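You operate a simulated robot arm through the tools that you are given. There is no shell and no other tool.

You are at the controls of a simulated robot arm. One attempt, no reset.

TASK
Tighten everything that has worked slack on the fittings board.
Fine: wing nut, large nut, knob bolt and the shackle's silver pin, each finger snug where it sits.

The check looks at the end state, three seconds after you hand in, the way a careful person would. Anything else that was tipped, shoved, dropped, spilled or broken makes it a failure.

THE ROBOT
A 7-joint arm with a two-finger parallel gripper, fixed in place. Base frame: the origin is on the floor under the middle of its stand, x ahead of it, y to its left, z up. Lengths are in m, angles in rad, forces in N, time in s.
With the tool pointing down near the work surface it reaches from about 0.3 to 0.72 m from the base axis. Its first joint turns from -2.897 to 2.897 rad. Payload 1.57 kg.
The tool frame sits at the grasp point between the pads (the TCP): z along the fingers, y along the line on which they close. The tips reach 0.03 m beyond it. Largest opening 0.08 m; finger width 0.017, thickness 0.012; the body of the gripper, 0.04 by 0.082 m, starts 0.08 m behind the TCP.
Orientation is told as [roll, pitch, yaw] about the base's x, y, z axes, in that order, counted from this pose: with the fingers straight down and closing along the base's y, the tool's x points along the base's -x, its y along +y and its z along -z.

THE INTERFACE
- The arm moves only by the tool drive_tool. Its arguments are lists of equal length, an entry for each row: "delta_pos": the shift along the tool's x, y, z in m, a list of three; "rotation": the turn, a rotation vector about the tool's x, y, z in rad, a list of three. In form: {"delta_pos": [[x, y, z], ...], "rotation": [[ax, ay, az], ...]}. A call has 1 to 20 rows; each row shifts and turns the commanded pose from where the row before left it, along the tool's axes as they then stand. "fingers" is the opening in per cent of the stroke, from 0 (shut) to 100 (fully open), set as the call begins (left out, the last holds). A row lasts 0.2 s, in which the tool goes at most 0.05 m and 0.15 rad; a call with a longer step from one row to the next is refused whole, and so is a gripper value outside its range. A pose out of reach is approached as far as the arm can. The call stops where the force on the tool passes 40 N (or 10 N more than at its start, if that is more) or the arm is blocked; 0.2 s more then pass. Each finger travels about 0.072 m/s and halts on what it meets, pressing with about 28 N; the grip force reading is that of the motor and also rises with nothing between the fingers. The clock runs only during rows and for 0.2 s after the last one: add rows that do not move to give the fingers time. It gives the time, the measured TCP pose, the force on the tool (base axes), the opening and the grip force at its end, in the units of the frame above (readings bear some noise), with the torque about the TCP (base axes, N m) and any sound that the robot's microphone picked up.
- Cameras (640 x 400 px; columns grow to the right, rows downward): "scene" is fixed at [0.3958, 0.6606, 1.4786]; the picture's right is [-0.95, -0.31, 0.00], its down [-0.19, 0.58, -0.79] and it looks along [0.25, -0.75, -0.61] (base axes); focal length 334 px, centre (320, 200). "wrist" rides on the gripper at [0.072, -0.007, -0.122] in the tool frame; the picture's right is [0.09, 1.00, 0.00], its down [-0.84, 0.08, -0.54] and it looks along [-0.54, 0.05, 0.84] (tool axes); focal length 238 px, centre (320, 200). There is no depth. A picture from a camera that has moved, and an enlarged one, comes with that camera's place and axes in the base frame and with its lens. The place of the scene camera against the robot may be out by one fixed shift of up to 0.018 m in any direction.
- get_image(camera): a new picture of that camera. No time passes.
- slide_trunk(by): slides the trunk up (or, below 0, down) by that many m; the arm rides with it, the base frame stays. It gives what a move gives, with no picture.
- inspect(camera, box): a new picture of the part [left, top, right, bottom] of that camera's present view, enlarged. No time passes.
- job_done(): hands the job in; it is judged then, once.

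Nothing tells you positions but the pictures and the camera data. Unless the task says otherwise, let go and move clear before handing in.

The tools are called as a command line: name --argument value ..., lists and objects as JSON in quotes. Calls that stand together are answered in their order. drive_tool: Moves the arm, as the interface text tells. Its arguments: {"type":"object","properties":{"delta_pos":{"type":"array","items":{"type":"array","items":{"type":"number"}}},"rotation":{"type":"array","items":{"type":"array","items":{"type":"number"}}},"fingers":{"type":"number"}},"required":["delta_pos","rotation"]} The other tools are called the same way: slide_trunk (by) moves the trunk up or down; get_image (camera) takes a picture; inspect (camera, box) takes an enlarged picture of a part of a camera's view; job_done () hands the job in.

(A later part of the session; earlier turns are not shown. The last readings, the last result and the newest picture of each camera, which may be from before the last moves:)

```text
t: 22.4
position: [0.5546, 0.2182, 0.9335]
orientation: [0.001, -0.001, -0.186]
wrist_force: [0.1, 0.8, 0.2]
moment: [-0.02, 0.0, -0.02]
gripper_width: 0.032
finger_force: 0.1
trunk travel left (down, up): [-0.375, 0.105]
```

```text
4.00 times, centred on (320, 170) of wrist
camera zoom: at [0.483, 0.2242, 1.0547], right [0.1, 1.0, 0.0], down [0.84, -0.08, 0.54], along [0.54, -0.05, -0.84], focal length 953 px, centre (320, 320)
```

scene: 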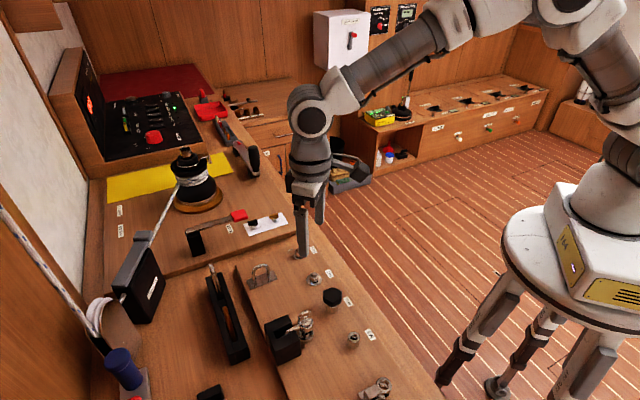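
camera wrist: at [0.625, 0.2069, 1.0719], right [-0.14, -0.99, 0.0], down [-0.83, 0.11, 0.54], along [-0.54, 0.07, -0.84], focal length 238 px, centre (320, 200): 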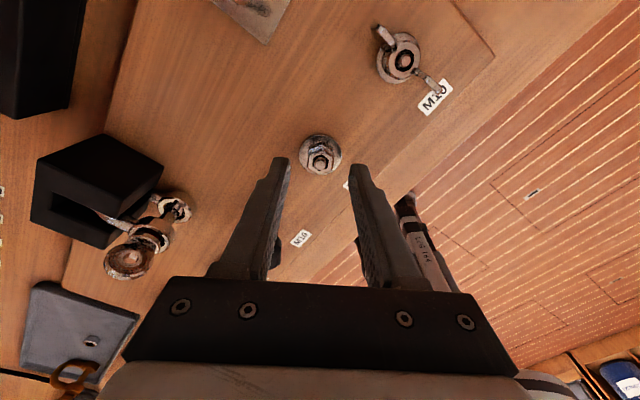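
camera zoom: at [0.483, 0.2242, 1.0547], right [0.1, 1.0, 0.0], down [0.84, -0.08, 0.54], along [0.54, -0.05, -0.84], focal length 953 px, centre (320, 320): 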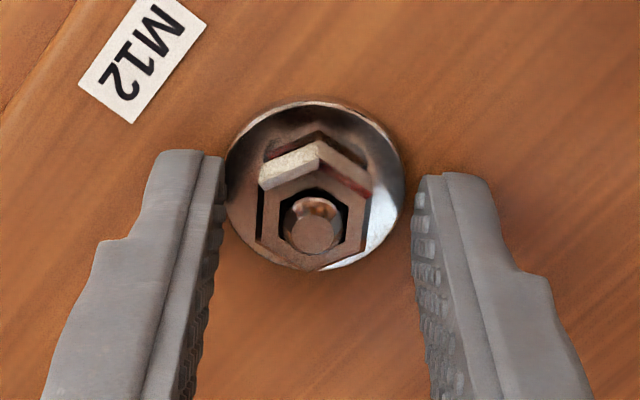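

Nut axis refined to about (0.5553, 0.2162). I'll wind the open gripper back half a turn around the nut and regrip centred.

drive_tool --delta_pos '[[-0.0011, -0.0018, 0], [0, 0, 0], [0, 0, 0], [0, 0, 0], [0, 0, 0], [0, 0, 0], [0, 0, 0], [0, 0, 0], [0, 0, 0], [0, 0, 0], [0, 0, 0], [0, 0, 0], [0, 0, 0], [0, 0, 0], [0, 0, 0], [0, 0, 0], [0, 0, 0], [0, 0, 0], [0, 0, 0], [0, 0, 0]]' --rotation '[[0, 0, 0], [0, 0, -0.15], [0, 0, -0.15], [0, 0, -0.15], [0, 0, -0.15], [0, 0, -0.15], [0, 0, -0.15], [0, 0, -0.15], [0, 0, -0.15], [0, 0, -0.15], [0, 0, -0.15], [0, 0, -0.15], [0, 0, -0.15], [0, 0, -0.15], [0, 0, -0.15], [0, 0, -0.15], [0, 0, -0.15], [0, 0, -0.15], [0, 0, -0.15], [0, 0, -0.15]]'

drive_tool --delta_pos '[[0, 0, 0], [0, 0, 0], [0, 0, 0]]' --rotation '[[0, 0, -0.145], [0, 0, -0.145], [0, 0, 0]]'

inspect --camera "wrist" --box '[240, 120, 400, 220]'

```text
t: 26.6
position: [0.5558, 0.2149, 0.9325]
orientation: [0.001, 0.0, 2.664]
wrist_force: [-0.1, 0.7, 0.0]
moment: [-0.04, 0.02, 0.02]
gripper_width: 0.0321
finger_force: 0.0
trunk travel left (down, up): [-0.375, 0.105]
```

```text
t: 27.4
position: [0.555, 0.2139, 0.9314]
orientation: [-0.001, 0.002, 2.951]
wrist_force: [0.6, 0.7, -0.8]
moment: [0.03, -0.02, 0.01]
gripper_width: 0.0322
finger_force: 0.1
trunk travel left (down, up): [-0.375, 0.105]
```

```text
4.00 times, centred on (320, 170) of wrist
camera zoom: at [0.6277, 0.2082, 1.0539], right [-0.1, -1.0, 0.0], down [-0.84, 0.08, 0.54], along [-0.54, 0.05, -0.84], focal length 953 px, centre (320, 320)
```

zoom: 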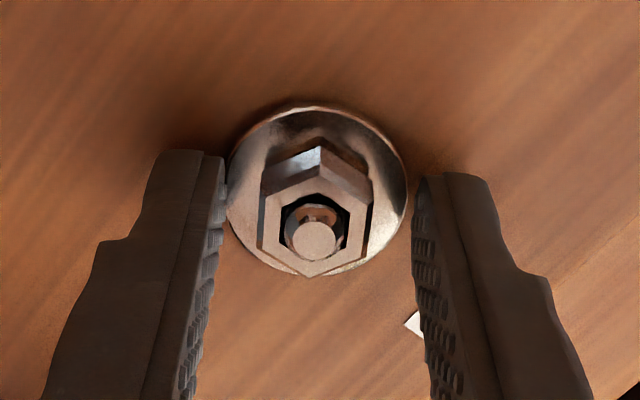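

drive_tool --delta_pos '[[-0.0003, -0.001, -0.001], [0, 0, 0]]' --rotation '[[0, 0, 0], [0, 0, 0]]'

drive_tool --delta_pos '[[0, 0, 0], [0, 0, 0], [0, 0, 0], [0, 0, 4e-05], [0, 0, 4e-05], [0, 0, 4e-05], [0, 0, 4e-05], [0, 0, 4e-05], [0, 0, 4e-05], [0, 0, 4e-05], [0, 0, 4e-05], [0, 0, 4e-05], [0, 0, 4e-05]]' --rotation '[[0, 0, 0], [0, 0, 0], [0, 0, 0], [0, 0, 0.14], [0, 0, 0.14], [0, 0, 0.14], [0, 0, 0.14], [0, 0, 0.14], [0, 0, 0.14], [0, 0, 0.14], [0, 0, 0.14], [0, 0, 0.14], [0, 0, 0.14]]' --fingers 0

inspect --camera "wrist" --box '[240, 120, 400, 220]'

inspect --camera "wrist" --box '[288, 135, 352, 175]'

```text
t: 28.0
position: [0.5554, 0.2161, 0.9348]
orientation: [0.001, 0.0, 2.951]
wrist_force: [-0.2, 0.0, 0.1]
moment: [-0.01, 0.03, -0.02]
gripper_width: 0.032
finger_force: 0.1
trunk travel left (down, up): [-0.375, 0.105]
```

```text
t: 30.8
position: [0.5549, 0.2155, 0.9331]
orientation: [0.0, 0.001, 1.549]
wrist_force: [-6.2, -9.3, 0.0]
moment: [-0.32, 0.18, 0.03]
gripper_width: 0.0178
finger_force: 27.5
trunk travel left (down, up): [-0.375, 0.105]
```

```text
4.00 times, centred on (320, 170) of wrist
camera zoom: at [0.5602, 0.1433, 1.0552], right [-1.0, -0.07, 0.0], down [-0.06, 0.84, 0.54], along [-0.04, 0.54, -0.84], focal length 953 px, centre (320, 320)
```

zoom: 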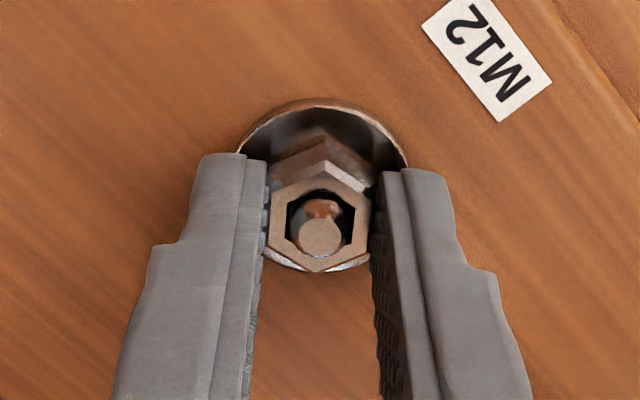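

```text
10.00 times, centred on (320, 155) of wrist
camera zoom: at [0.5602, 0.1433, 1.0552], right [-1.0, -0.07, 0.0], down [-0.06, 0.84, 0.54], along [-0.04, 0.54, -0.84], focal length 2384 px, centre (320, 650)
```

zoom: 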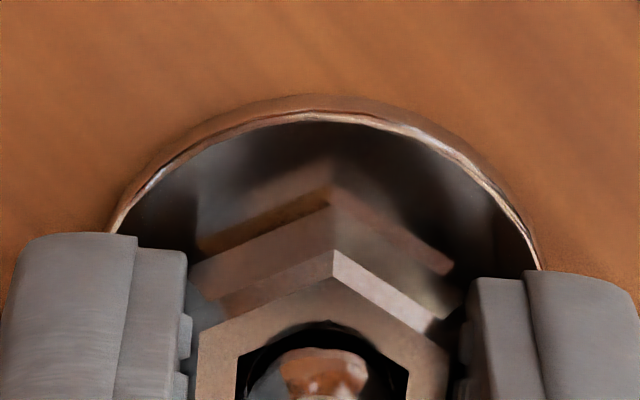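

The gap is closing (about 1.2 mm left), so clockwise is right. Easing the side load and continuing.

drive_tool --delta_pos '[[0.001, 0.0006, 4e-05], [0, 0, 4e-05], [0, 0, 4e-05], [0, 0, 4e-05], [0, 0, 4e-05], [0, 0, 4e-05], [0, 0, 4e-05], [0, 0, 4e-05], [0, 0, 4e-05], [0, 0, 4e-05]]' --rotation '[[0, 0, 0.14], [0, 0, 0.14], [0, 0, 0.14], [0, 0, 0.14], [0, 0, 0.14], [0, 0, 0.14], [0, 0, 0.14], [0, 0, 0.14], [0, 0, 0.14], [0, 0, 0.14]]'

inspect --camera "wrist" --box '[288, 135, 352, 175]'

```text
t: 33.0
position: [0.5546, 0.2154, 0.9345]
orientation: [0.0, 0.002, 0.15]
wrist_force: [-7.9, 4.2, -8.9]
moment: [0.09, 0.22, -0.01]
gripper_width: 0.0176
finger_force: 28.2
trunk travel left (down, up): [-0.375, 0.105]
```

```text
10.00 times, centred on (320, 155) of wrist
camera zoom: at [0.4842, 0.1986, 1.0549], right [-0.24, 0.97, 0.0], down [0.82, 0.2, 0.54], along [0.53, 0.13, -0.84], focal length 2384 px, centre (320, 650)
```

zoom: 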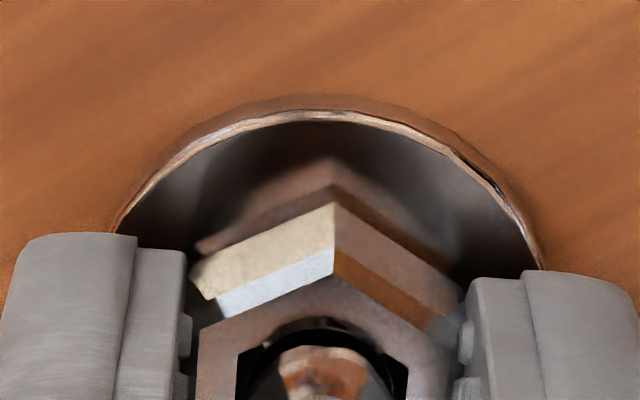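

drive_tool --delta_pos '[[0, 0, 0.0006], [0, 0, 8e-05], [0, 0, 8e-05], [0, 0, 8e-05], [0, 0, 8e-05], [0, 0, 8e-05], [0, 0, 8e-05], [0, 0, 8e-05], [0, 0, 8e-05], [0, 0, 8e-05]]' --rotation '[[0, 0, 0.14], [0, 0, 0.14], [0, 0, 0.14], [0, 0, 0.14], [0, 0, 0.14], [0, 0, 0.14], [0, 0, 0.14], [0, 0, 0.14], [0, 0, 0.14], [0, 0, 0.14]]'

inspect --camera "wrist" --box '[288, 135, 352, 175]'

drive_tool --delta_pos '[[0, 0, 0], [0, 0, 0], [0, 0, 0]]' --rotation '[[0, 0, 0], [0, 0, 0], [0, 0, 0]]' --fingers 40

inspect --camera "wrist" --box '[240, 120, 400, 220]'

inspect --camera "wrist" --box '[288, 135, 352, 175]'

```text
t: 35.2
position: [0.554, 0.2162, 0.9337]
orientation: [0.001, 0.0, -1.25]
wrist_force: [-6.5, 15.1, 5.2]
moment: [0.4, 0.22, 0.08]
gripper_width: 0.0176
finger_force: 28.2
trunk travel left (down, up): [-0.375, 0.105]
```

```text
10.00 times, centred on (320, 155) of wrist
camera zoom: at [0.5255, 0.2826, 1.0545], right [0.92, 0.4, 0.0], down [0.34, -0.77, 0.54], along [0.22, -0.5, -0.84], focal length 2384 px, centre (320, 650)
```

zoom: 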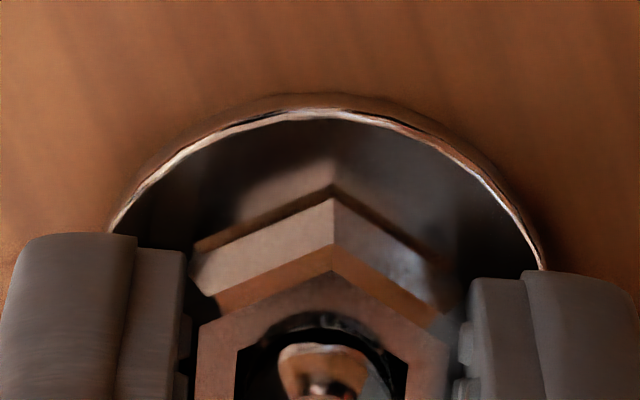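

```text
t: 36.0
position: [0.5542, 0.214, 0.9318]
orientation: [0.0, 0.001, -1.247]
wrist_force: [-0.3, 0.2, 0.1]
moment: [-0.01, 0.0, -0.03]
gripper_width: 0.0321
finger_force: 0.1
trunk travel left (down, up): [-0.375, 0.105]
```

```text
4.00 times, centred on (320, 170) of wrist
camera zoom: at [0.5262, 0.2806, 1.0536], right [0.92, 0.4, 0.0], down [0.34, -0.77, 0.54], along [0.22, -0.5, -0.84], focal length 953 px, centre (320, 320)
```

zoom: 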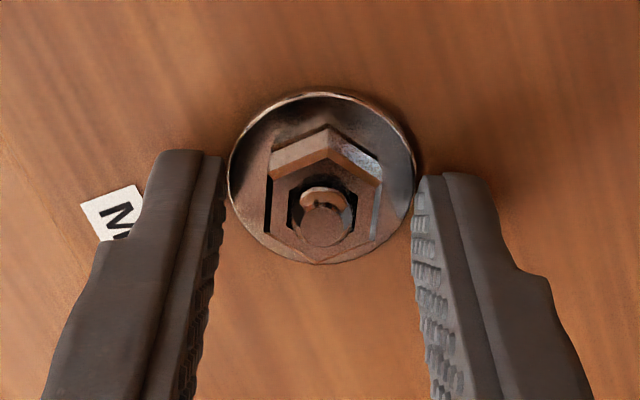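

```text
10.00 times, centred on (320, 155) of wrist
camera zoom: at [0.5262, 0.2806, 1.0536], right [0.92, 0.4, 0.0], down [0.34, -0.77, 0.54], along [0.22, -0.5, -0.84], focal length 2384 px, centre (320, 650)
```

zoom: 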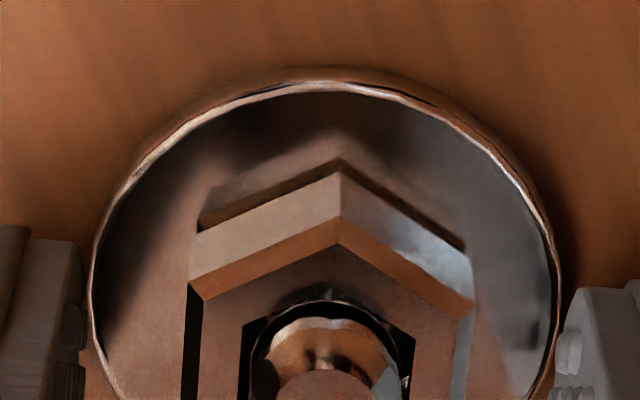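

About 1 mm gap remains (roughly 5 rad of turning). Winding back again around the nut for another bite.

drive_tool --delta_pos '[[0.0011, 0, -0.001], [0, 0, 0], [0, 0, 0], [0, 0, 0], [0, 0, 0], [0, 0, 0], [0, 0, 0], [0, 0, 0], [0, 0, 0], [0, 0, 0], [0, 0, 0], [0, 0, 0], [0, 0, 0], [0, 0, 0], [0, 0, 0], [0, 0, 0], [0, 0, 0], [0, 0, 0], [0, 0, 0], [0, 0, 0]]' --rotation '[[0, 0, 0], [0, 0, -0.15], [0, 0, -0.15], [0, 0, -0.15], [0, 0, -0.15], [0, 0, -0.15], [0, 0, -0.15], [0, 0, -0.15], [0, 0, -0.15], [0, 0, -0.15], [0, 0, -0.15], [0, 0, -0.15], [0, 0, -0.15], [0, 0, -0.15], [0, 0, -0.15], [0, 0, -0.15], [0, 0, -0.15], [0, 0, -0.15], [0, 0, -0.15], [0, 0, -0.15]]'

drive_tool --delta_pos '[[0, 0, 0], [0, 0, 0], [0, 0, 0], [0, 0, 0], [0, 0, 0], [0, 0, 0], [0, 0, 0], [0, 0, 0], [0, 0, 0], [0, 0, 0], [0, 0, 0]]' --rotation '[[0, 0, -0.149], [0, 0, -0.149], [0, 0, -0.149], [0, 0, -0.149], [0, 0, -0.149], [0, 0, -0.149], [0, 0, -0.149], [0, 0, -0.149], [0, 0, -0.149], [0, 0, 0], [0, 0, 0]]'

inspect --camera "wrist" --box '[240, 120, 400, 220]'

```text
t: 40.2
position: [0.5555, 0.216, 0.9344]
orientation: [0.001, 0.002, 1.603]
wrist_force: [-0.3, 0.7, -0.3]
moment: [0.03, -0.02, 0.02]
gripper_width: 0.0319
finger_force: 0.1
trunk travel left (down, up): [-0.375, 0.105]
```

```text
t: 42.6
position: [0.5551, 0.2144, 0.9342]
orientation: [0.001, 0.0, 2.943]
wrist_force: [0.0, -0.8, 0.2]
moment: [0.01, -0.02, 0.03]
gripper_width: 0.032
finger_force: 0.1
trunk travel left (down, up): [-0.375, 0.105]
```

```text
4.00 times, centred on (320, 170) of wrist
camera zoom: at [0.6263, 0.2081, 1.0551], right [-0.11, -0.99, 0.0], down [-0.84, 0.09, 0.54], along [-0.54, 0.06, -0.84], focal length 953 px, centre (320, 320)
```

zoom: 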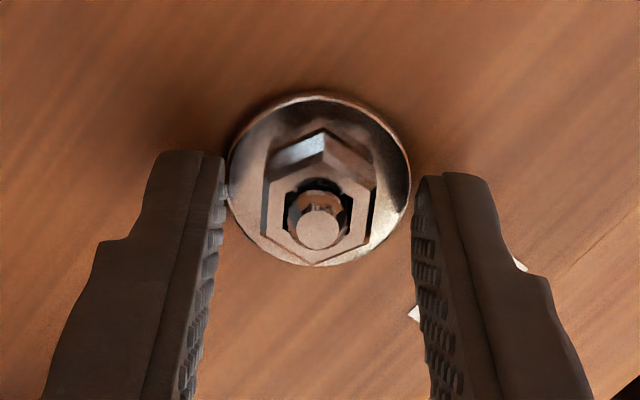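

Centred. Closing and turning on, watching the moment.

drive_tool --delta_pos '[[0, 0, 0], [0, 0, 0], [0, 0, 0], [0, 0, 4e-05], [0, 0, 4e-05], [0, 0, 4e-05], [0, 0, 4e-05], [0, 0, 4e-05], [0, 0, 4e-05], [0, 0, 4e-05], [0, 0, 4e-05], [0, 0, 4e-05], [0, 0, 4e-05], [0, 0, 4e-05], [0, 0, 4e-05], [0, 0, 4e-05], [0, 0, 4e-05]]' --rotation '[[0, 0, 0], [0, 0, 0], [0, 0, 0], [0, 0, 0.14], [0, 0, 0.14], [0, 0, 0.14], [0, 0, 0.14], [0, 0, 0.14], [0, 0, 0.14], [0, 0, 0.14], [0, 0, 0.14], [0, 0, 0.14], [0, 0, 0.14], [0, 0, 0.14], [0, 0, 0.14], [0, 0, 0.14], [0, 0, 0.14]]' --fingers 0

inspect --camera "wrist" --box '[288, 135, 352, 175]'

```text
t: 46.2
position: [0.5566, 0.2157, 0.9345]
orientation: [0.003, 0.001, 0.979]
wrist_force: [-4.9, 0.5, -2.6]
moment: [0.03, 0.12, 0.07]
gripper_width: 0.0198
finger_force: 27.9
trunk travel left (down, up): [-0.375, 0.105]
```

```text
10.00 times, centred on (320, 155) of wrist
camera zoom: at [0.5206, 0.1528, 1.0549], right [-0.88, 0.48, 0.0], down [0.4, 0.74, 0.54], along [0.26, 0.48, -0.84], focal length 2384 px, centre (320, 650)
```

zoom: 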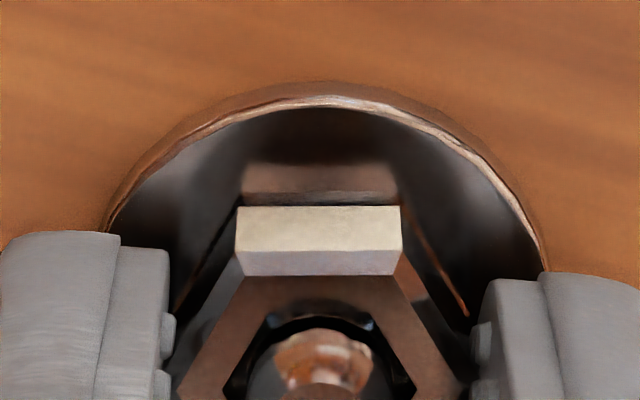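

The gripper has slipped to the nut's corners (19.8 mm), so the nut resisted — perhaps seated. I'll open and look closely.

drive_tool --delta_pos '[[0, 0, 0], [0, 0, 0], [0, 0, 0]]' --rotation '[[0, 0, 0], [0, 0, 0], [0, 0, 0]]' --fingers 40

inspect --camera "wrist" --box '[240, 120, 400, 220]'

inspect --camera "wrist" --box '[296, 135, 344, 165]'

inspect --camera "scene" --box '[302, 270, 326, 285]'

```text
t: 47.0
position: [0.5552, 0.2145, 0.9343]
orientation: [0.0, 0.002, 0.983]
wrist_force: [-0.4, 0.5, 0.3]
moment: [0.0, -0.03, -0.02]
gripper_width: 0.0324
finger_force: 0.1
trunk travel left (down, up): [-0.375, 0.105]
```

```text
4.00 times, centred on (320, 170) of wrist
camera zoom: at [0.5212, 0.1526, 1.0552], right [-0.88, 0.48, 0.0], down [0.4, 0.74, 0.54], along [0.26, 0.48, -0.84], focal length 953 px, centre (320, 320)
```

zoom: 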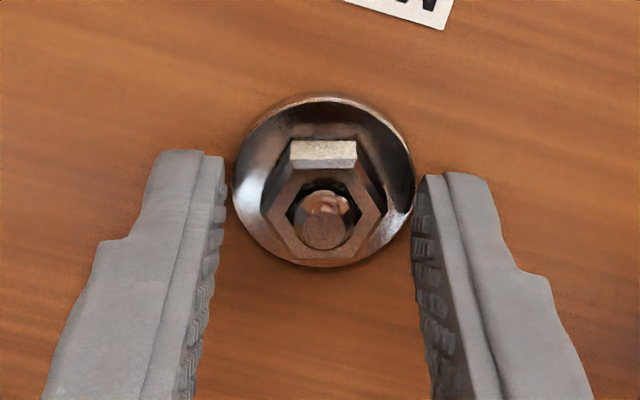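

```text
13.33 times, centred on (320, 150) of wrist
camera zoom: at [0.5212, 0.1526, 1.0552], right [-0.88, 0.48, 0.0], down [0.4, 0.74, 0.54], along [0.26, 0.48, -0.84], focal length 3178 px, centre (320, 867)
```

zoom: 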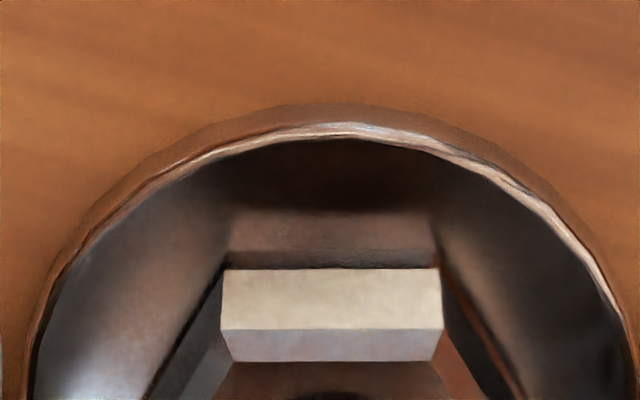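

```text
16.00 times, centred on (314, 278) of scene
camera zoom: at [0.3958, 0.6606, 1.4786], right [-0.95, -0.31, 0.0], down [-0.19, 0.58, -0.79], along [0.25, -0.75, -0.61], focal length 5336 px, centre (416, -1040)
```

zoom: 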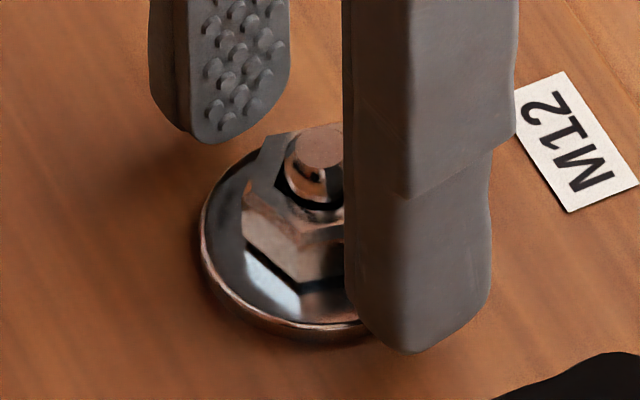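

drive_tool --delta_pos '[[0, 0, 0], [0, 0, 0], [0, 0, 0], [0, 0, 0], [0, 0, 0]]' --rotation '[[0, 0, -0.131], [0, 0, -0.131], [0, 0, -0.131], [0, 0, -0.131], [0, 0, 0]]'

inspect --camera "wrist" --box '[240, 120, 400, 220]'

inspect --camera "wrist" --box '[288, 135, 352, 175]'

```text
t: 48.2
position: [0.5557, 0.2154, 0.9324]
orientation: [-0.002, -0.001, 1.508]
wrist_force: [0.2, -0.7, -0.5]
moment: [0.03, 0.02, -0.02]
gripper_width: 0.032
finger_force: 0.2
trunk travel left (down, up): [-0.375, 0.105]
```

```text
4.00 times, centred on (320, 170) of wrist
camera zoom: at [0.5571, 0.1441, 1.0548], right [-1.0, -0.03, 0.0], down [-0.02, 0.84, 0.54], along [-0.02, 0.54, -0.84], focal length 953 px, centre (320, 320)
```

zoom: 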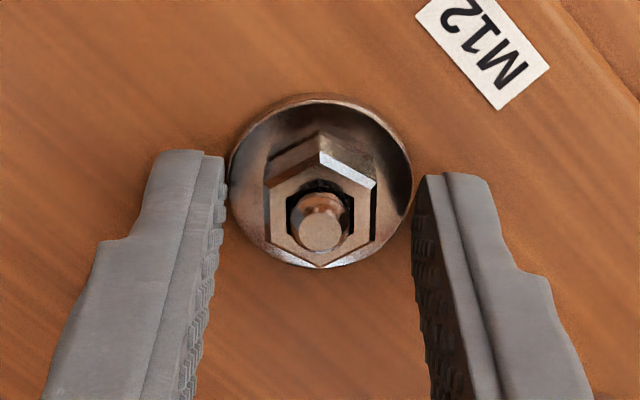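

```text
10.00 times, centred on (320, 155) of wrist
camera zoom: at [0.5571, 0.1441, 1.0548], right [-1.0, -0.03, 0.0], down [-0.02, 0.84, 0.54], along [-0.02, 0.54, -0.84], focal length 2384 px, centre (320, 650)
```

zoom: 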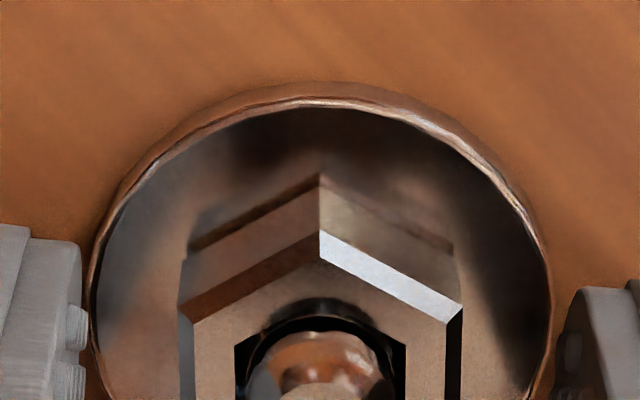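

Regripping on the flats and feeling the torque over a short turn.

drive_tool --delta_pos '[[0, 0, 0], [0, 0, 0], [0, 0, 0]]' --rotation '[[0, 0, 0], [0, 0, 0], [0, 0, 0]]' --fingers 0

drive_tool --delta_pos '[[0, 0, 0], [0, 0, 0], [0, 0, 0]]' --rotation '[[0, 0, 0.1], [0, 0, 0.1], [0, 0, 0.1]]'

inspect --camera "wrist" --box '[240, 120, 400, 220]'

```text
t: 49.0
position: [0.5553, 0.2147, 0.9333]
orientation: [-0.001, 0.001, 1.508]
wrist_force: [-2.1, -0.2, -0.5]
moment: [-0.02, 0.1, 0.31]
gripper_width: 0.0178
finger_force: 28.1
trunk travel left (down, up): [-0.375, 0.105]
```

```text
t: 49.8
position: [0.5556, 0.2158, 0.9341]
orientation: [0.001, -0.001, 1.205]
wrist_force: [0.2, -1.2, -1.6]
moment: [-0.03, -0.07, 0.23]
gripper_width: 0.02
finger_force: 28.2
trunk travel left (down, up): [-0.375, 0.105]
```

```text
4.00 times, centred on (320, 170) of wrist
camera zoom: at [0.5354, 0.1466, 1.055], right [-0.96, 0.27, 0.0], down [0.23, 0.81, 0.54], along [0.15, 0.52, -0.84], focal length 953 px, centre (320, 320)
```

zoom: 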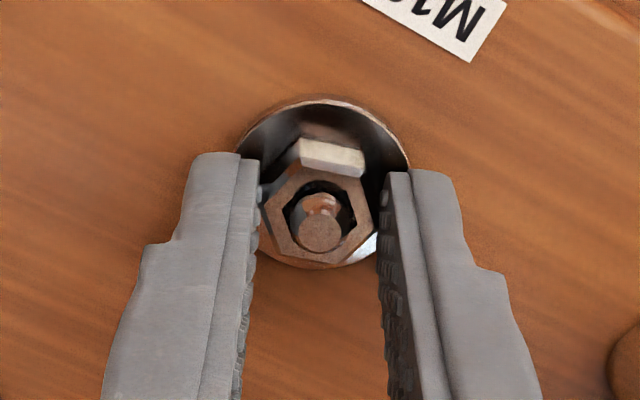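

The nut no longer turns: closing gave 0.31 N m and then the pads slipped over it, so it is seated. One last short, aligned tightening nip to confirm.

drive_tool --delta_pos '[[0, 0, 0], [0, 0, 0], [0, 0, 0], [0, 0, 0], [0, 0, 0]]' --rotation '[[0, 0, 0], [0, 0, -0.14], [0, 0, -0.14], [0, 0, 0], [0, 0, 0]]' --fingers 40

drive_tool --delta_pos '[[0, 0, 0], [0, 0, 0], [0, 0, 0]]' --rotation '[[0, 0, 0], [0, 0, 0], [0, 0, 0]]' --fingers 0

drive_tool --delta_pos '[[0, 0, 0]]' --rotation '[[0, 0, 0.06]]'

inspect --camera "wrist" --box '[240, 120, 400, 220]'

```text
t: 51.0
position: [0.5566, 0.2143, 0.9336]
orientation: [-0.001, -0.001, 1.488]
wrist_force: [0.3, 0.4, -0.4]
moment: [0.01, -0.02, 0.0]
gripper_width: 0.0319
finger_force: 0.1
trunk travel left (down, up): [-0.375, 0.105]
```

```text
t: 51.8
position: [0.5546, 0.2156, 0.934]
orientation: [-0.001, 0.001, 1.486]
wrist_force: [-0.3, 0.0, 0.3]
moment: [0.07, 0.06, 0.24]
gripper_width: 0.0184
finger_force: 28.3
trunk travel left (down, up): [-0.375, 0.105]
```

```text
t: 52.2
position: [0.5562, 0.2151, 0.9346]
orientation: [0.0, -0.001, 1.427]
wrist_force: [2.8, 0.4, -1.6]
moment: [-0.02, -0.05, 0.35]
gripper_width: 0.0187
finger_force: 28.7
trunk travel left (down, up): [-0.375, 0.105]
```

```text
4.00 times, centred on (320, 170) of wrist
camera zoom: at [0.5511, 0.1441, 1.0553], right [-1.0, 0.05, 0.0], down [0.04, 0.84, 0.54], along [0.03, 0.54, -0.84], focal length 953 px, centre (320, 320)
```

zoom: 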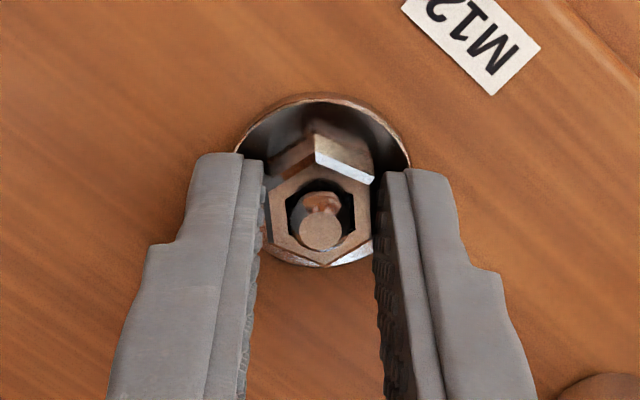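

The large nut holds at 0.35 N m without moving, so it's snug. Now I lift off, wind back the wrist and move to the wing nut at about (0.610, 0.160), whose wings lie along about 43°.

drive_tool --delta_pos '[[0, 0, 0], [0, 0, 0], [0, 0, -0.03], [0, 0, -0.03], [0, 0, 0], [0, 0, 0], [0, 0, 0], [0, 0, 0], [0, 0, 0], [0, 0, 0], [0, 0, 0], [0, 0, 0], [0, 0, 0], [0, 0, 0], [0, 0, 0], [0.0313, 0.0236, 0], [0.0313, 0.0235, 0], [0, 0, 0], [0, 0, 0]]' --rotation '[[0, 0, 0], [0, 0, 0], [0, 0, 0], [0, 0, 0], [0, 0, -0.143], [0, 0, -0.143], [0, 0, -0.143], [0, 0, -0.143], [0, 0, -0.143], [0, 0, -0.143], [0, 0, -0.143], [0, 0, -0.143], [0, 0, -0.143], [0, 0, -0.143], [0, 0, -0.143], [0, 0, 0], [0, 0, 0], [0, 0, 0], [0, 0, 0]]' --fingers 40

get_image --camera "wrist"

inspect --camera "wrist" --box '[240, 100, 400, 200]'

inspect --camera "scene" --box '[280, 240, 360, 290]'

```text
t: 56.2
position: [0.6109, 0.1611, 0.9928]
orientation: [0.0, 0.0, 2.997]
wrist_force: [-0.4, 0.8, 0.6]
moment: [0.0, 0.02, -0.04]
gripper_width: 0.0323
finger_force: 0.1
trunk travel left (down, up): [-0.375, 0.105]
```

```text
taken
camera wrist: at [0.6833, 0.1574, 1.1148], right [-0.05, -1.0, 0.0], down [-0.84, 0.04, 0.54], along [-0.54, 0.03, -0.84], focal length 238 px, centre (320, 200)
```

wrist: 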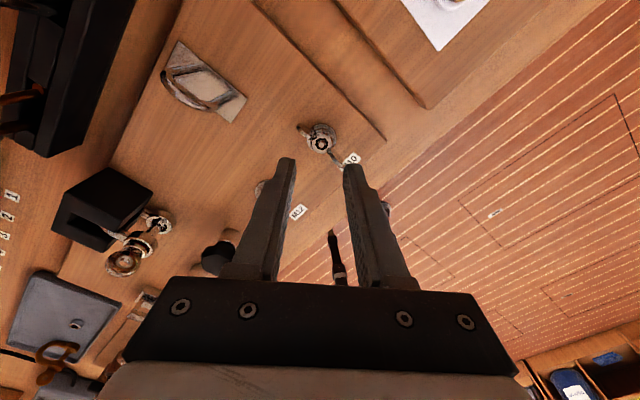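

```text
4.00 times, centred on (320, 150) of wrist
camera zoom: at [0.6833, 0.1574, 1.1148], right [-0.05, -1.0, 0.0], down [-0.84, 0.04, 0.54], along [-0.54, 0.03, -0.84], focal length 953 px, centre (320, 400)
```

zoom: 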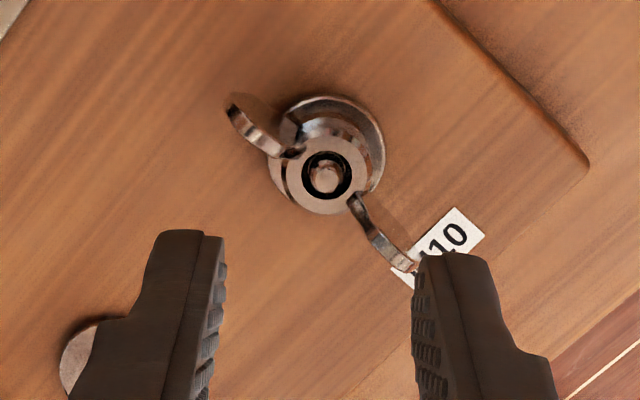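

```text
8.00 times, centred on (320, 265) of scene
camera zoom: at [0.3958, 0.6606, 1.4786], right [-0.95, -0.31, 0.0], down [-0.19, 0.58, -0.79], along [0.25, -0.75, -0.61], focal length 2668 px, centre (320, -320)
```

zoom: 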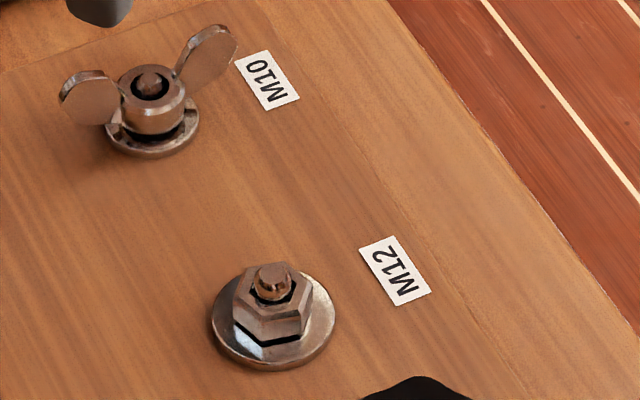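

The large nut now visibly sits on its washer. For the wing nut I'll straddle the hub with the fingers just behind the wings, so they push the wings clockwise; lowering partway to check.

drive_tool --delta_pos '[[0.0012, 0.0003, 0.02], [0, 0, 0.018], [0, 0, 0]]' --rotation '[[0, 0, 0], [0, 0, 0], [0, 0, 0]]'

inspect --camera "wrist" --box '[240, 110, 400, 210]'

inspect --camera "scene" --box '[280, 225, 340, 262]'

```text
t: 57.0
position: [0.6131, 0.1598, 0.9535]
orientation: [0.001, -0.001, 2.998]
wrist_force: [0.6, 0.0, 0.2]
moment: [-0.02, 0.05, -0.02]
gripper_width: 0.0319
finger_force: 0.0
trunk travel left (down, up): [-0.375, 0.105]
```

```text
4.00 times, centred on (320, 160) of wrist
camera zoom: at [0.6843, 0.1571, 1.0755], right [-0.05, -1.0, 0.0], down [-0.84, 0.04, 0.54], along [-0.54, 0.03, -0.84], focal length 953 px, centre (320, 360)
```

zoom: 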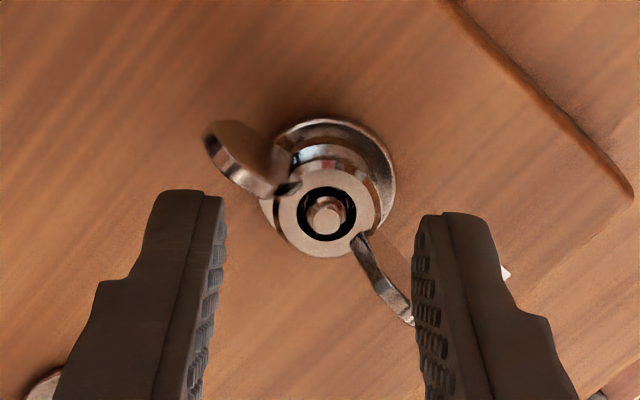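

```text
10.67 times, centred on (310, 244) of scene
camera zoom: at [0.3958, 0.6606, 1.4786], right [-0.95, -0.31, 0.0], down [-0.19, 0.58, -0.79], along [0.25, -0.75, -0.61], focal length 3558 px, centre (427, -264)
```

zoom: 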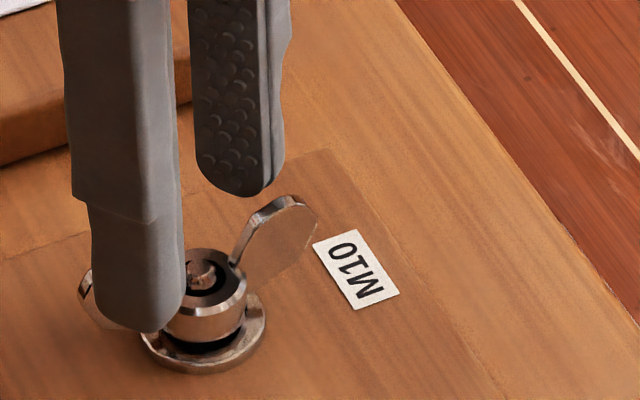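

drive_tool --delta_pos '[[0.0006, 0.0002, 0.008], [0, 0, 0.0085], [0, 0, 0]]' --rotation '[[0, 0, 0], [0, 0, 0], [0, 0, 0]]'

inspect --camera "wrist" --box '[240, 120, 400, 220]'

inspect --camera "scene" --box '[280, 225, 340, 262]'

```text
t: 57.8
position: [0.6131, 0.1588, 0.9376]
orientation: [0.001, -0.001, 2.997]
wrist_force: [0.0, -0.7, -0.7]
moment: [0.0, 0.02, 0.02]
gripper_width: 0.0319
finger_force: 0.0
trunk travel left (down, up): [-0.375, 0.105]
```

```text
4.00 times, centred on (320, 170) of wrist
camera zoom: at [0.6847, 0.1563, 1.0591], right [-0.05, -1.0, 0.0], down [-0.84, 0.04, 0.54], along [-0.54, 0.03, -0.84], focal length 953 px, centre (320, 320)
```

zoom: 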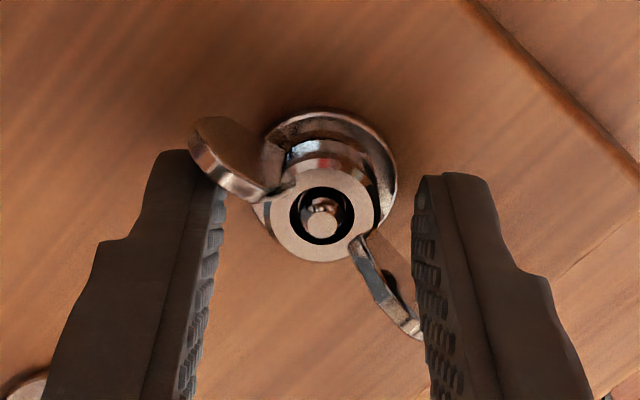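

```text
10.67 times, centred on (310, 244) of scene
camera zoom: at [0.3958, 0.6606, 1.4786], right [-0.95, -0.31, 0.0], down [-0.19, 0.58, -0.79], along [0.25, -0.75, -0.61], focal length 3558 px, centre (427, -264)
```

zoom: 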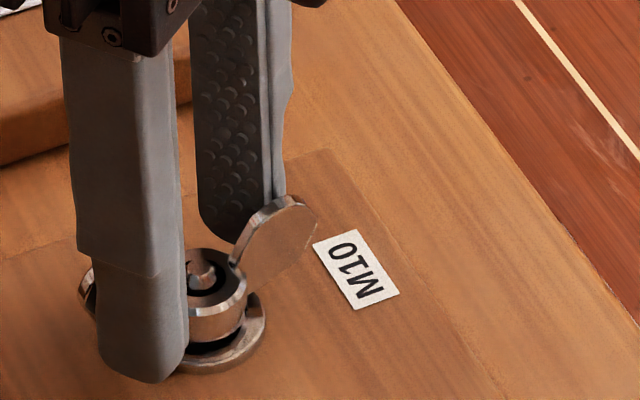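

Fingers straddle the hub cleanly. I'll close a little (24 mm) without gripping and rotate clockwise so the fingers push the wings around.

drive_tool --delta_pos '[[0, 0, 0], [0, 0, 0], [0, 0, 3e-05], [0, 0, 3e-05], [0, 0, 3e-05], [0, 0, 3e-05], [0, 0, 3e-05], [0, 0, 3e-05]]' --rotation '[[0, 0, 0], [0, 0, 0.1], [0, 0, 0.1], [0, 0, 0.1], [0, 0, 0.1], [0, 0, 0.1], [0, 0, 0.1], [0, 0, 0.1]]' --fingers 30

inspect --camera "wrist" --box '[240, 120, 400, 220]'

```text
t: 59.6
position: [0.6109, 0.1588, 0.9395]
orientation: [0.0, 0.001, 2.298]
wrist_force: [1.3, 0.4, 0.2]
moment: [-0.01, 0.05, 0.01]
gripper_width: 0.0239
finger_force: 0.0
trunk travel left (down, up): [-0.375, 0.105]
```

```text
4.00 times, centred on (320, 170) of wrist
camera zoom: at [0.6642, 0.1104, 1.0602], right [-0.68, -0.73, 0.0], down [-0.61, 0.57, 0.54], along [-0.4, 0.37, -0.84], focal length 953 px, centre (320, 320)
```

zoom: 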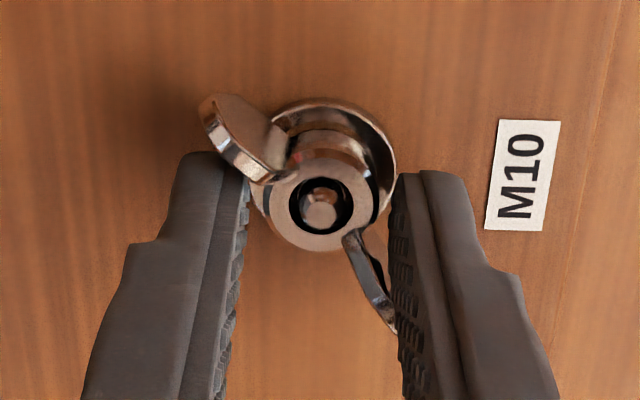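

The wing nut is following the fingers with almost no torque. Continuing clockwise.

drive_tool --delta_pos '[[0, 0, 3e-05], [0, 0, 3e-05], [0, 0, 3e-05], [0, 0, 3e-05], [0, 0, 3e-05], [0, 0, 3e-05], [0, 0, 3e-05], [0, 0, 3e-05], [0, 0, 3e-05], [0, 0, 3e-05], [0, 0, 3e-05], [0, 0, 3e-05], [0, 0, 3e-05]]' --rotation '[[0, 0, 0.14], [0, 0, 0.14], [0, 0, 0.14], [0, 0, 0.14], [0, 0, 0.14], [0, 0, 0.14], [0, 0, 0.14], [0, 0, 0.14], [0, 0, 0.14], [0, 0, 0.14], [0, 0, 0.14], [0, 0, 0.14], [0, 0, 0.14]]'

inspect --camera "wrist" --box '[240, 120, 400, 220]'

inspect --camera "scene" --box '[280, 225, 340, 262]'

```text
t: 62.4
position: [0.6124, 0.1599, 0.9388]
orientation: [-0.001, -0.001, 0.478]
wrist_force: [0.1, -0.2, 0.4]
moment: [-0.02, -0.01, 0.0]
gripper_width: 0.0241
finger_force: 0.3
trunk travel left (down, up): [-0.375, 0.105]
```

```text
4.00 times, centred on (320, 170) of wrist
camera zoom: at [0.5509, 0.1211, 1.0599], right [-0.54, 0.84, 0.0], down [0.71, 0.45, 0.54], along [0.46, 0.29, -0.84], focal length 953 px, centre (320, 320)
```

zoom: 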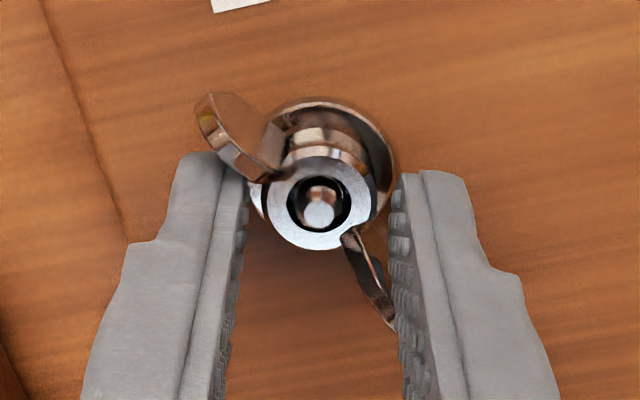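

```text
10.67 times, centred on (310, 244) of scene
camera zoom: at [0.3958, 0.6606, 1.4786], right [-0.95, -0.31, 0.0], down [-0.19, 0.58, -0.79], along [0.25, -0.75, -0.61], focal length 3558 px, centre (427, -264)
```

zoom: 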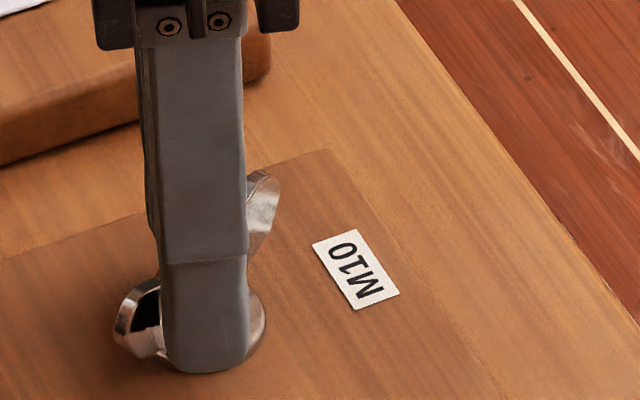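

drive_tool --delta_pos '[[0, 0, 0.0005], [0, 0, 4e-05], [0, 0, 4e-05], [0, 0, 4e-05], [0, 0, 4e-05], [0, 0, 4e-05], [0, 0, 4e-05], [0, 0, 4e-05], [0, 0, 4e-05], [0, 0, 4e-05], [0, 0, 4e-05], [0, 0, 4e-05], [0, 0, 4e-05], [0, 0, 4e-05]]' --rotation '[[0, 0, 0.14], [0, 0, 0.14], [0, 0, 0.14], [0, 0, 0.14], [0, 0, 0.14], [0, 0, 0.14], [0, 0, 0.14], [0, 0, 0.14], [0, 0, 0.14], [0, 0, 0.14], [0, 0, 0.14], [0, 0, 0.14], [0, 0, 0.14], [0, 0, 0.1]]'

inspect --camera "wrist" --box '[240, 120, 400, 220]'

inspect --camera "wrist" --box '[296, 135, 344, 165]'

```text
t: 65.4
position: [0.6123, 0.1584, 0.9371]
orientation: [-0.001, 0.001, -1.441]
wrist_force: [-0.1, -1.0, 0.0]
moment: [-0.02, -0.02, 0.02]
gripper_width: 0.0243
finger_force: 0.1
trunk travel left (down, up): [-0.375, 0.105]
```

```text
4.00 times, centred on (320, 170) of wrist
camera zoom: at [0.5961, 0.2299, 1.0597], right [0.98, 0.22, 0.0], down [0.18, -0.82, 0.54], along [0.12, -0.53, -0.84], focal length 953 px, centre (320, 320)
```

zoom: 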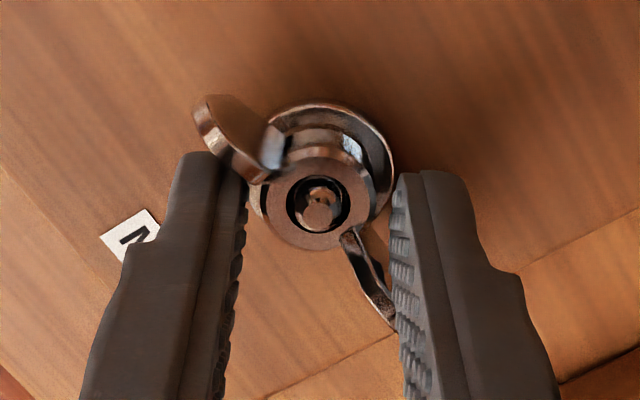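

```text
13.33 times, centred on (320, 150) of wrist
camera zoom: at [0.5961, 0.2299, 1.0597], right [0.98, 0.22, 0.0], down [0.18, -0.82, 0.54], along [0.12, -0.53, -0.84], focal length 3178 px, centre (320, 867)
```

zoom: 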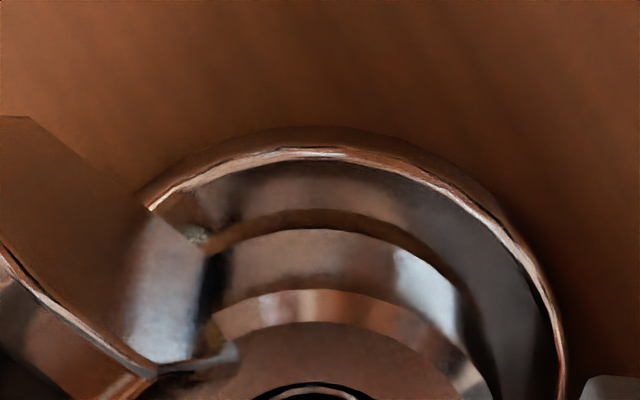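

No torque yet; I'll lift over the wings, wind back half a turn and re-engage.

drive_tool --delta_pos '[[0, 0, 0], [0, 0, -0.027], [0, 0, 0], [0, 0, 0], [0, 0, 0], [0, 0, 0], [0, 0, 0], [0, 0, 0], [0, 0, 0], [0, 0, 0], [0, 0, 0], [0, 0, 0], [0, 0, 0], [0, 0, 0], [0, 0, 0], [0, 0, 0], [0, 0, 0], [0, 0, 0], [0, 0, 0], [0, 0, 0]]' --rotation '[[0, 0, -0.1], [0, 0, 0], [0, 0, -0.15], [0, 0, -0.15], [0, 0, -0.15], [0, 0, -0.15], [0, 0, -0.15], [0, 0, -0.15], [0, 0, -0.15], [0, 0, -0.15], [0, 0, -0.15], [0, 0, -0.15], [0, 0, -0.15], [0, 0, -0.15], [0, 0, -0.15], [0, 0, -0.15], [0, 0, -0.15], [0, 0, -0.15], [0, 0, -0.15], [0, 0, -0.15]]'

drive_tool --delta_pos '[[0, 0, 0], [0, 0, 0], [0, 0, 0], [0, 0, 0]]' --rotation '[[0, 0, -0.13], [0, 0, -0.13], [0, 0, -0.13], [0, 0, 0]]'

inspect --camera "wrist" --box '[240, 110, 400, 210]'

inspect --camera "scene" --box '[280, 225, 340, 262]'

```text
t: 69.6
position: [0.612, 0.1593, 0.9655]
orientation: [0.0, 0.0, 1.361]
wrist_force: [-0.9, -0.6, 0.1]
moment: [0.02, 0.01, -0.01]
gripper_width: 0.0238
finger_force: 0.1
trunk travel left (down, up): [-0.375, 0.105]
```

```text
t: 70.6
position: [0.6123, 0.1592, 0.965]
orientation: [-0.001, 0.0, 1.751]
wrist_force: [0.3, 0.8, -0.9]
moment: [-0.02, -0.01, 0.0]
gripper_width: 0.0241
finger_force: 0.0
trunk travel left (down, up): [-0.375, 0.105]
```

```text
4.00 times, centred on (320, 160) of wrist
camera zoom: at [0.631, 0.0901, 1.0867], right [-0.96, -0.27, 0.0], down [-0.23, 0.81, 0.54], along [-0.15, 0.52, -0.84], focal length 953 px, centre (320, 360)
```

zoom: 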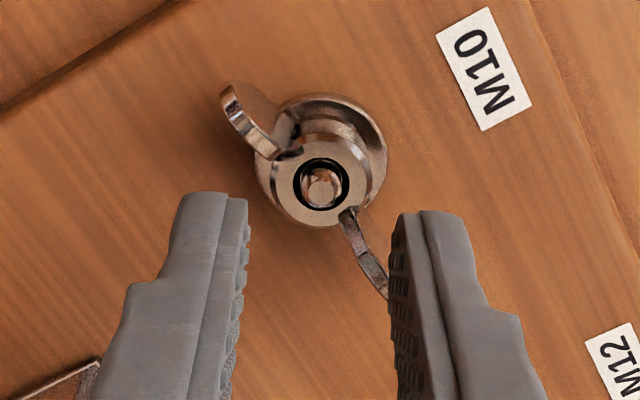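

```text
10.67 times, centred on (310, 244) of scene
camera zoom: at [0.3958, 0.6606, 1.4786], right [-0.95, -0.31, 0.0], down [-0.19, 0.58, -0.79], along [0.25, -0.75, -0.61], focal length 3558 px, centre (427, -264)
```

zoom: 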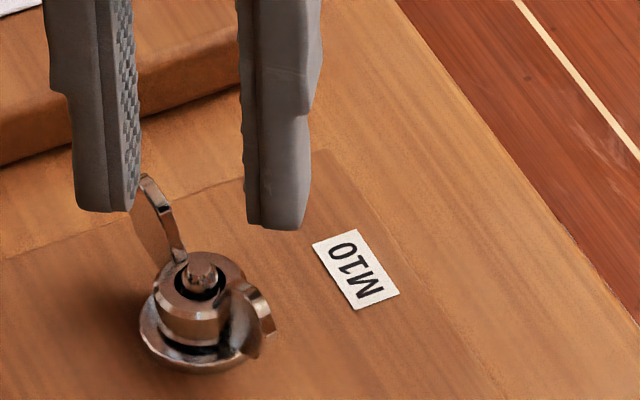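

drive_tool --delta_pos '[[0, 0, 0.012], [0, 0, 0.01], [0, 0, 0.007], [0, 0, 0], [0, 0, 3e-05], [0, 0, 3e-05], [0, 0, 3e-05], [0, 0, 3e-05], [0, 0, 3e-05], [0, 0, 3e-05], [0, 0, 3e-05], [0, 0, 3e-05], [0, 0, 3e-05], [0, 0, 3e-05], [0, 0, 3e-05]]' --rotation '[[0, 0, 0], [0, 0, 0], [0, 0, 0], [0, 0, 0], [0, 0, 0.14], [0, 0, 0.14], [0, 0, 0.14], [0, 0, 0.14], [0, 0, 0.14], [0, 0, 0.14], [0, 0, 0.14], [0, 0, 0.14], [0, 0, 0.14], [0, 0, 0.14], [0, 0, 0.14]]'

inspect --camera "wrist" --box '[240, 120, 400, 220]'

inspect --camera "wrist" --box '[296, 135, 344, 165]'

```text
t: 73.8
position: [0.6119, 0.1598, 0.9375]
orientation: [0.001, 0.0, 0.205]
wrist_force: [1.1, -0.5, 0.3]
moment: [-0.02, 0.0, -0.02]
gripper_width: 0.0245
finger_force: 0.4
trunk travel left (down, up): [-0.375, 0.105]
```

```text
4.00 times, centred on (320, 170) of wrist
camera zoom: at [0.5424, 0.1389, 1.0584], right [-0.29, 0.96, 0.0], down [0.8, 0.25, 0.54], along [0.52, 0.16, -0.84], focal length 953 px, centre (320, 320)
```

zoom: 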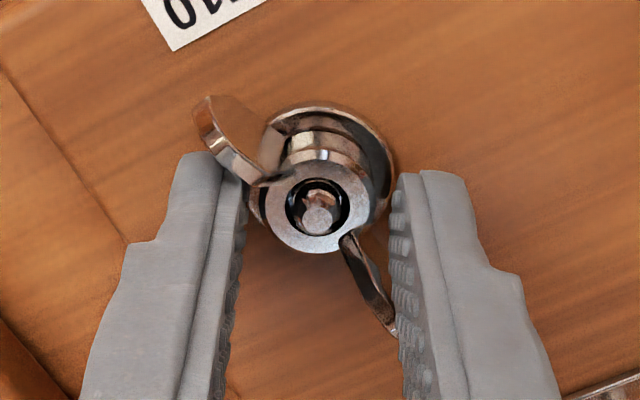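

```text
13.33 times, centred on (320, 150) of wrist
camera zoom: at [0.5424, 0.1389, 1.0584], right [-0.29, 0.96, 0.0], down [0.8, 0.25, 0.54], along [0.52, 0.16, -0.84], focal length 3178 px, centre (320, 867)
```

zoom: 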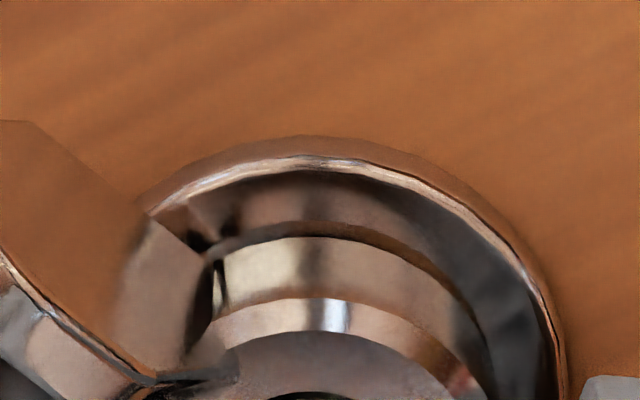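

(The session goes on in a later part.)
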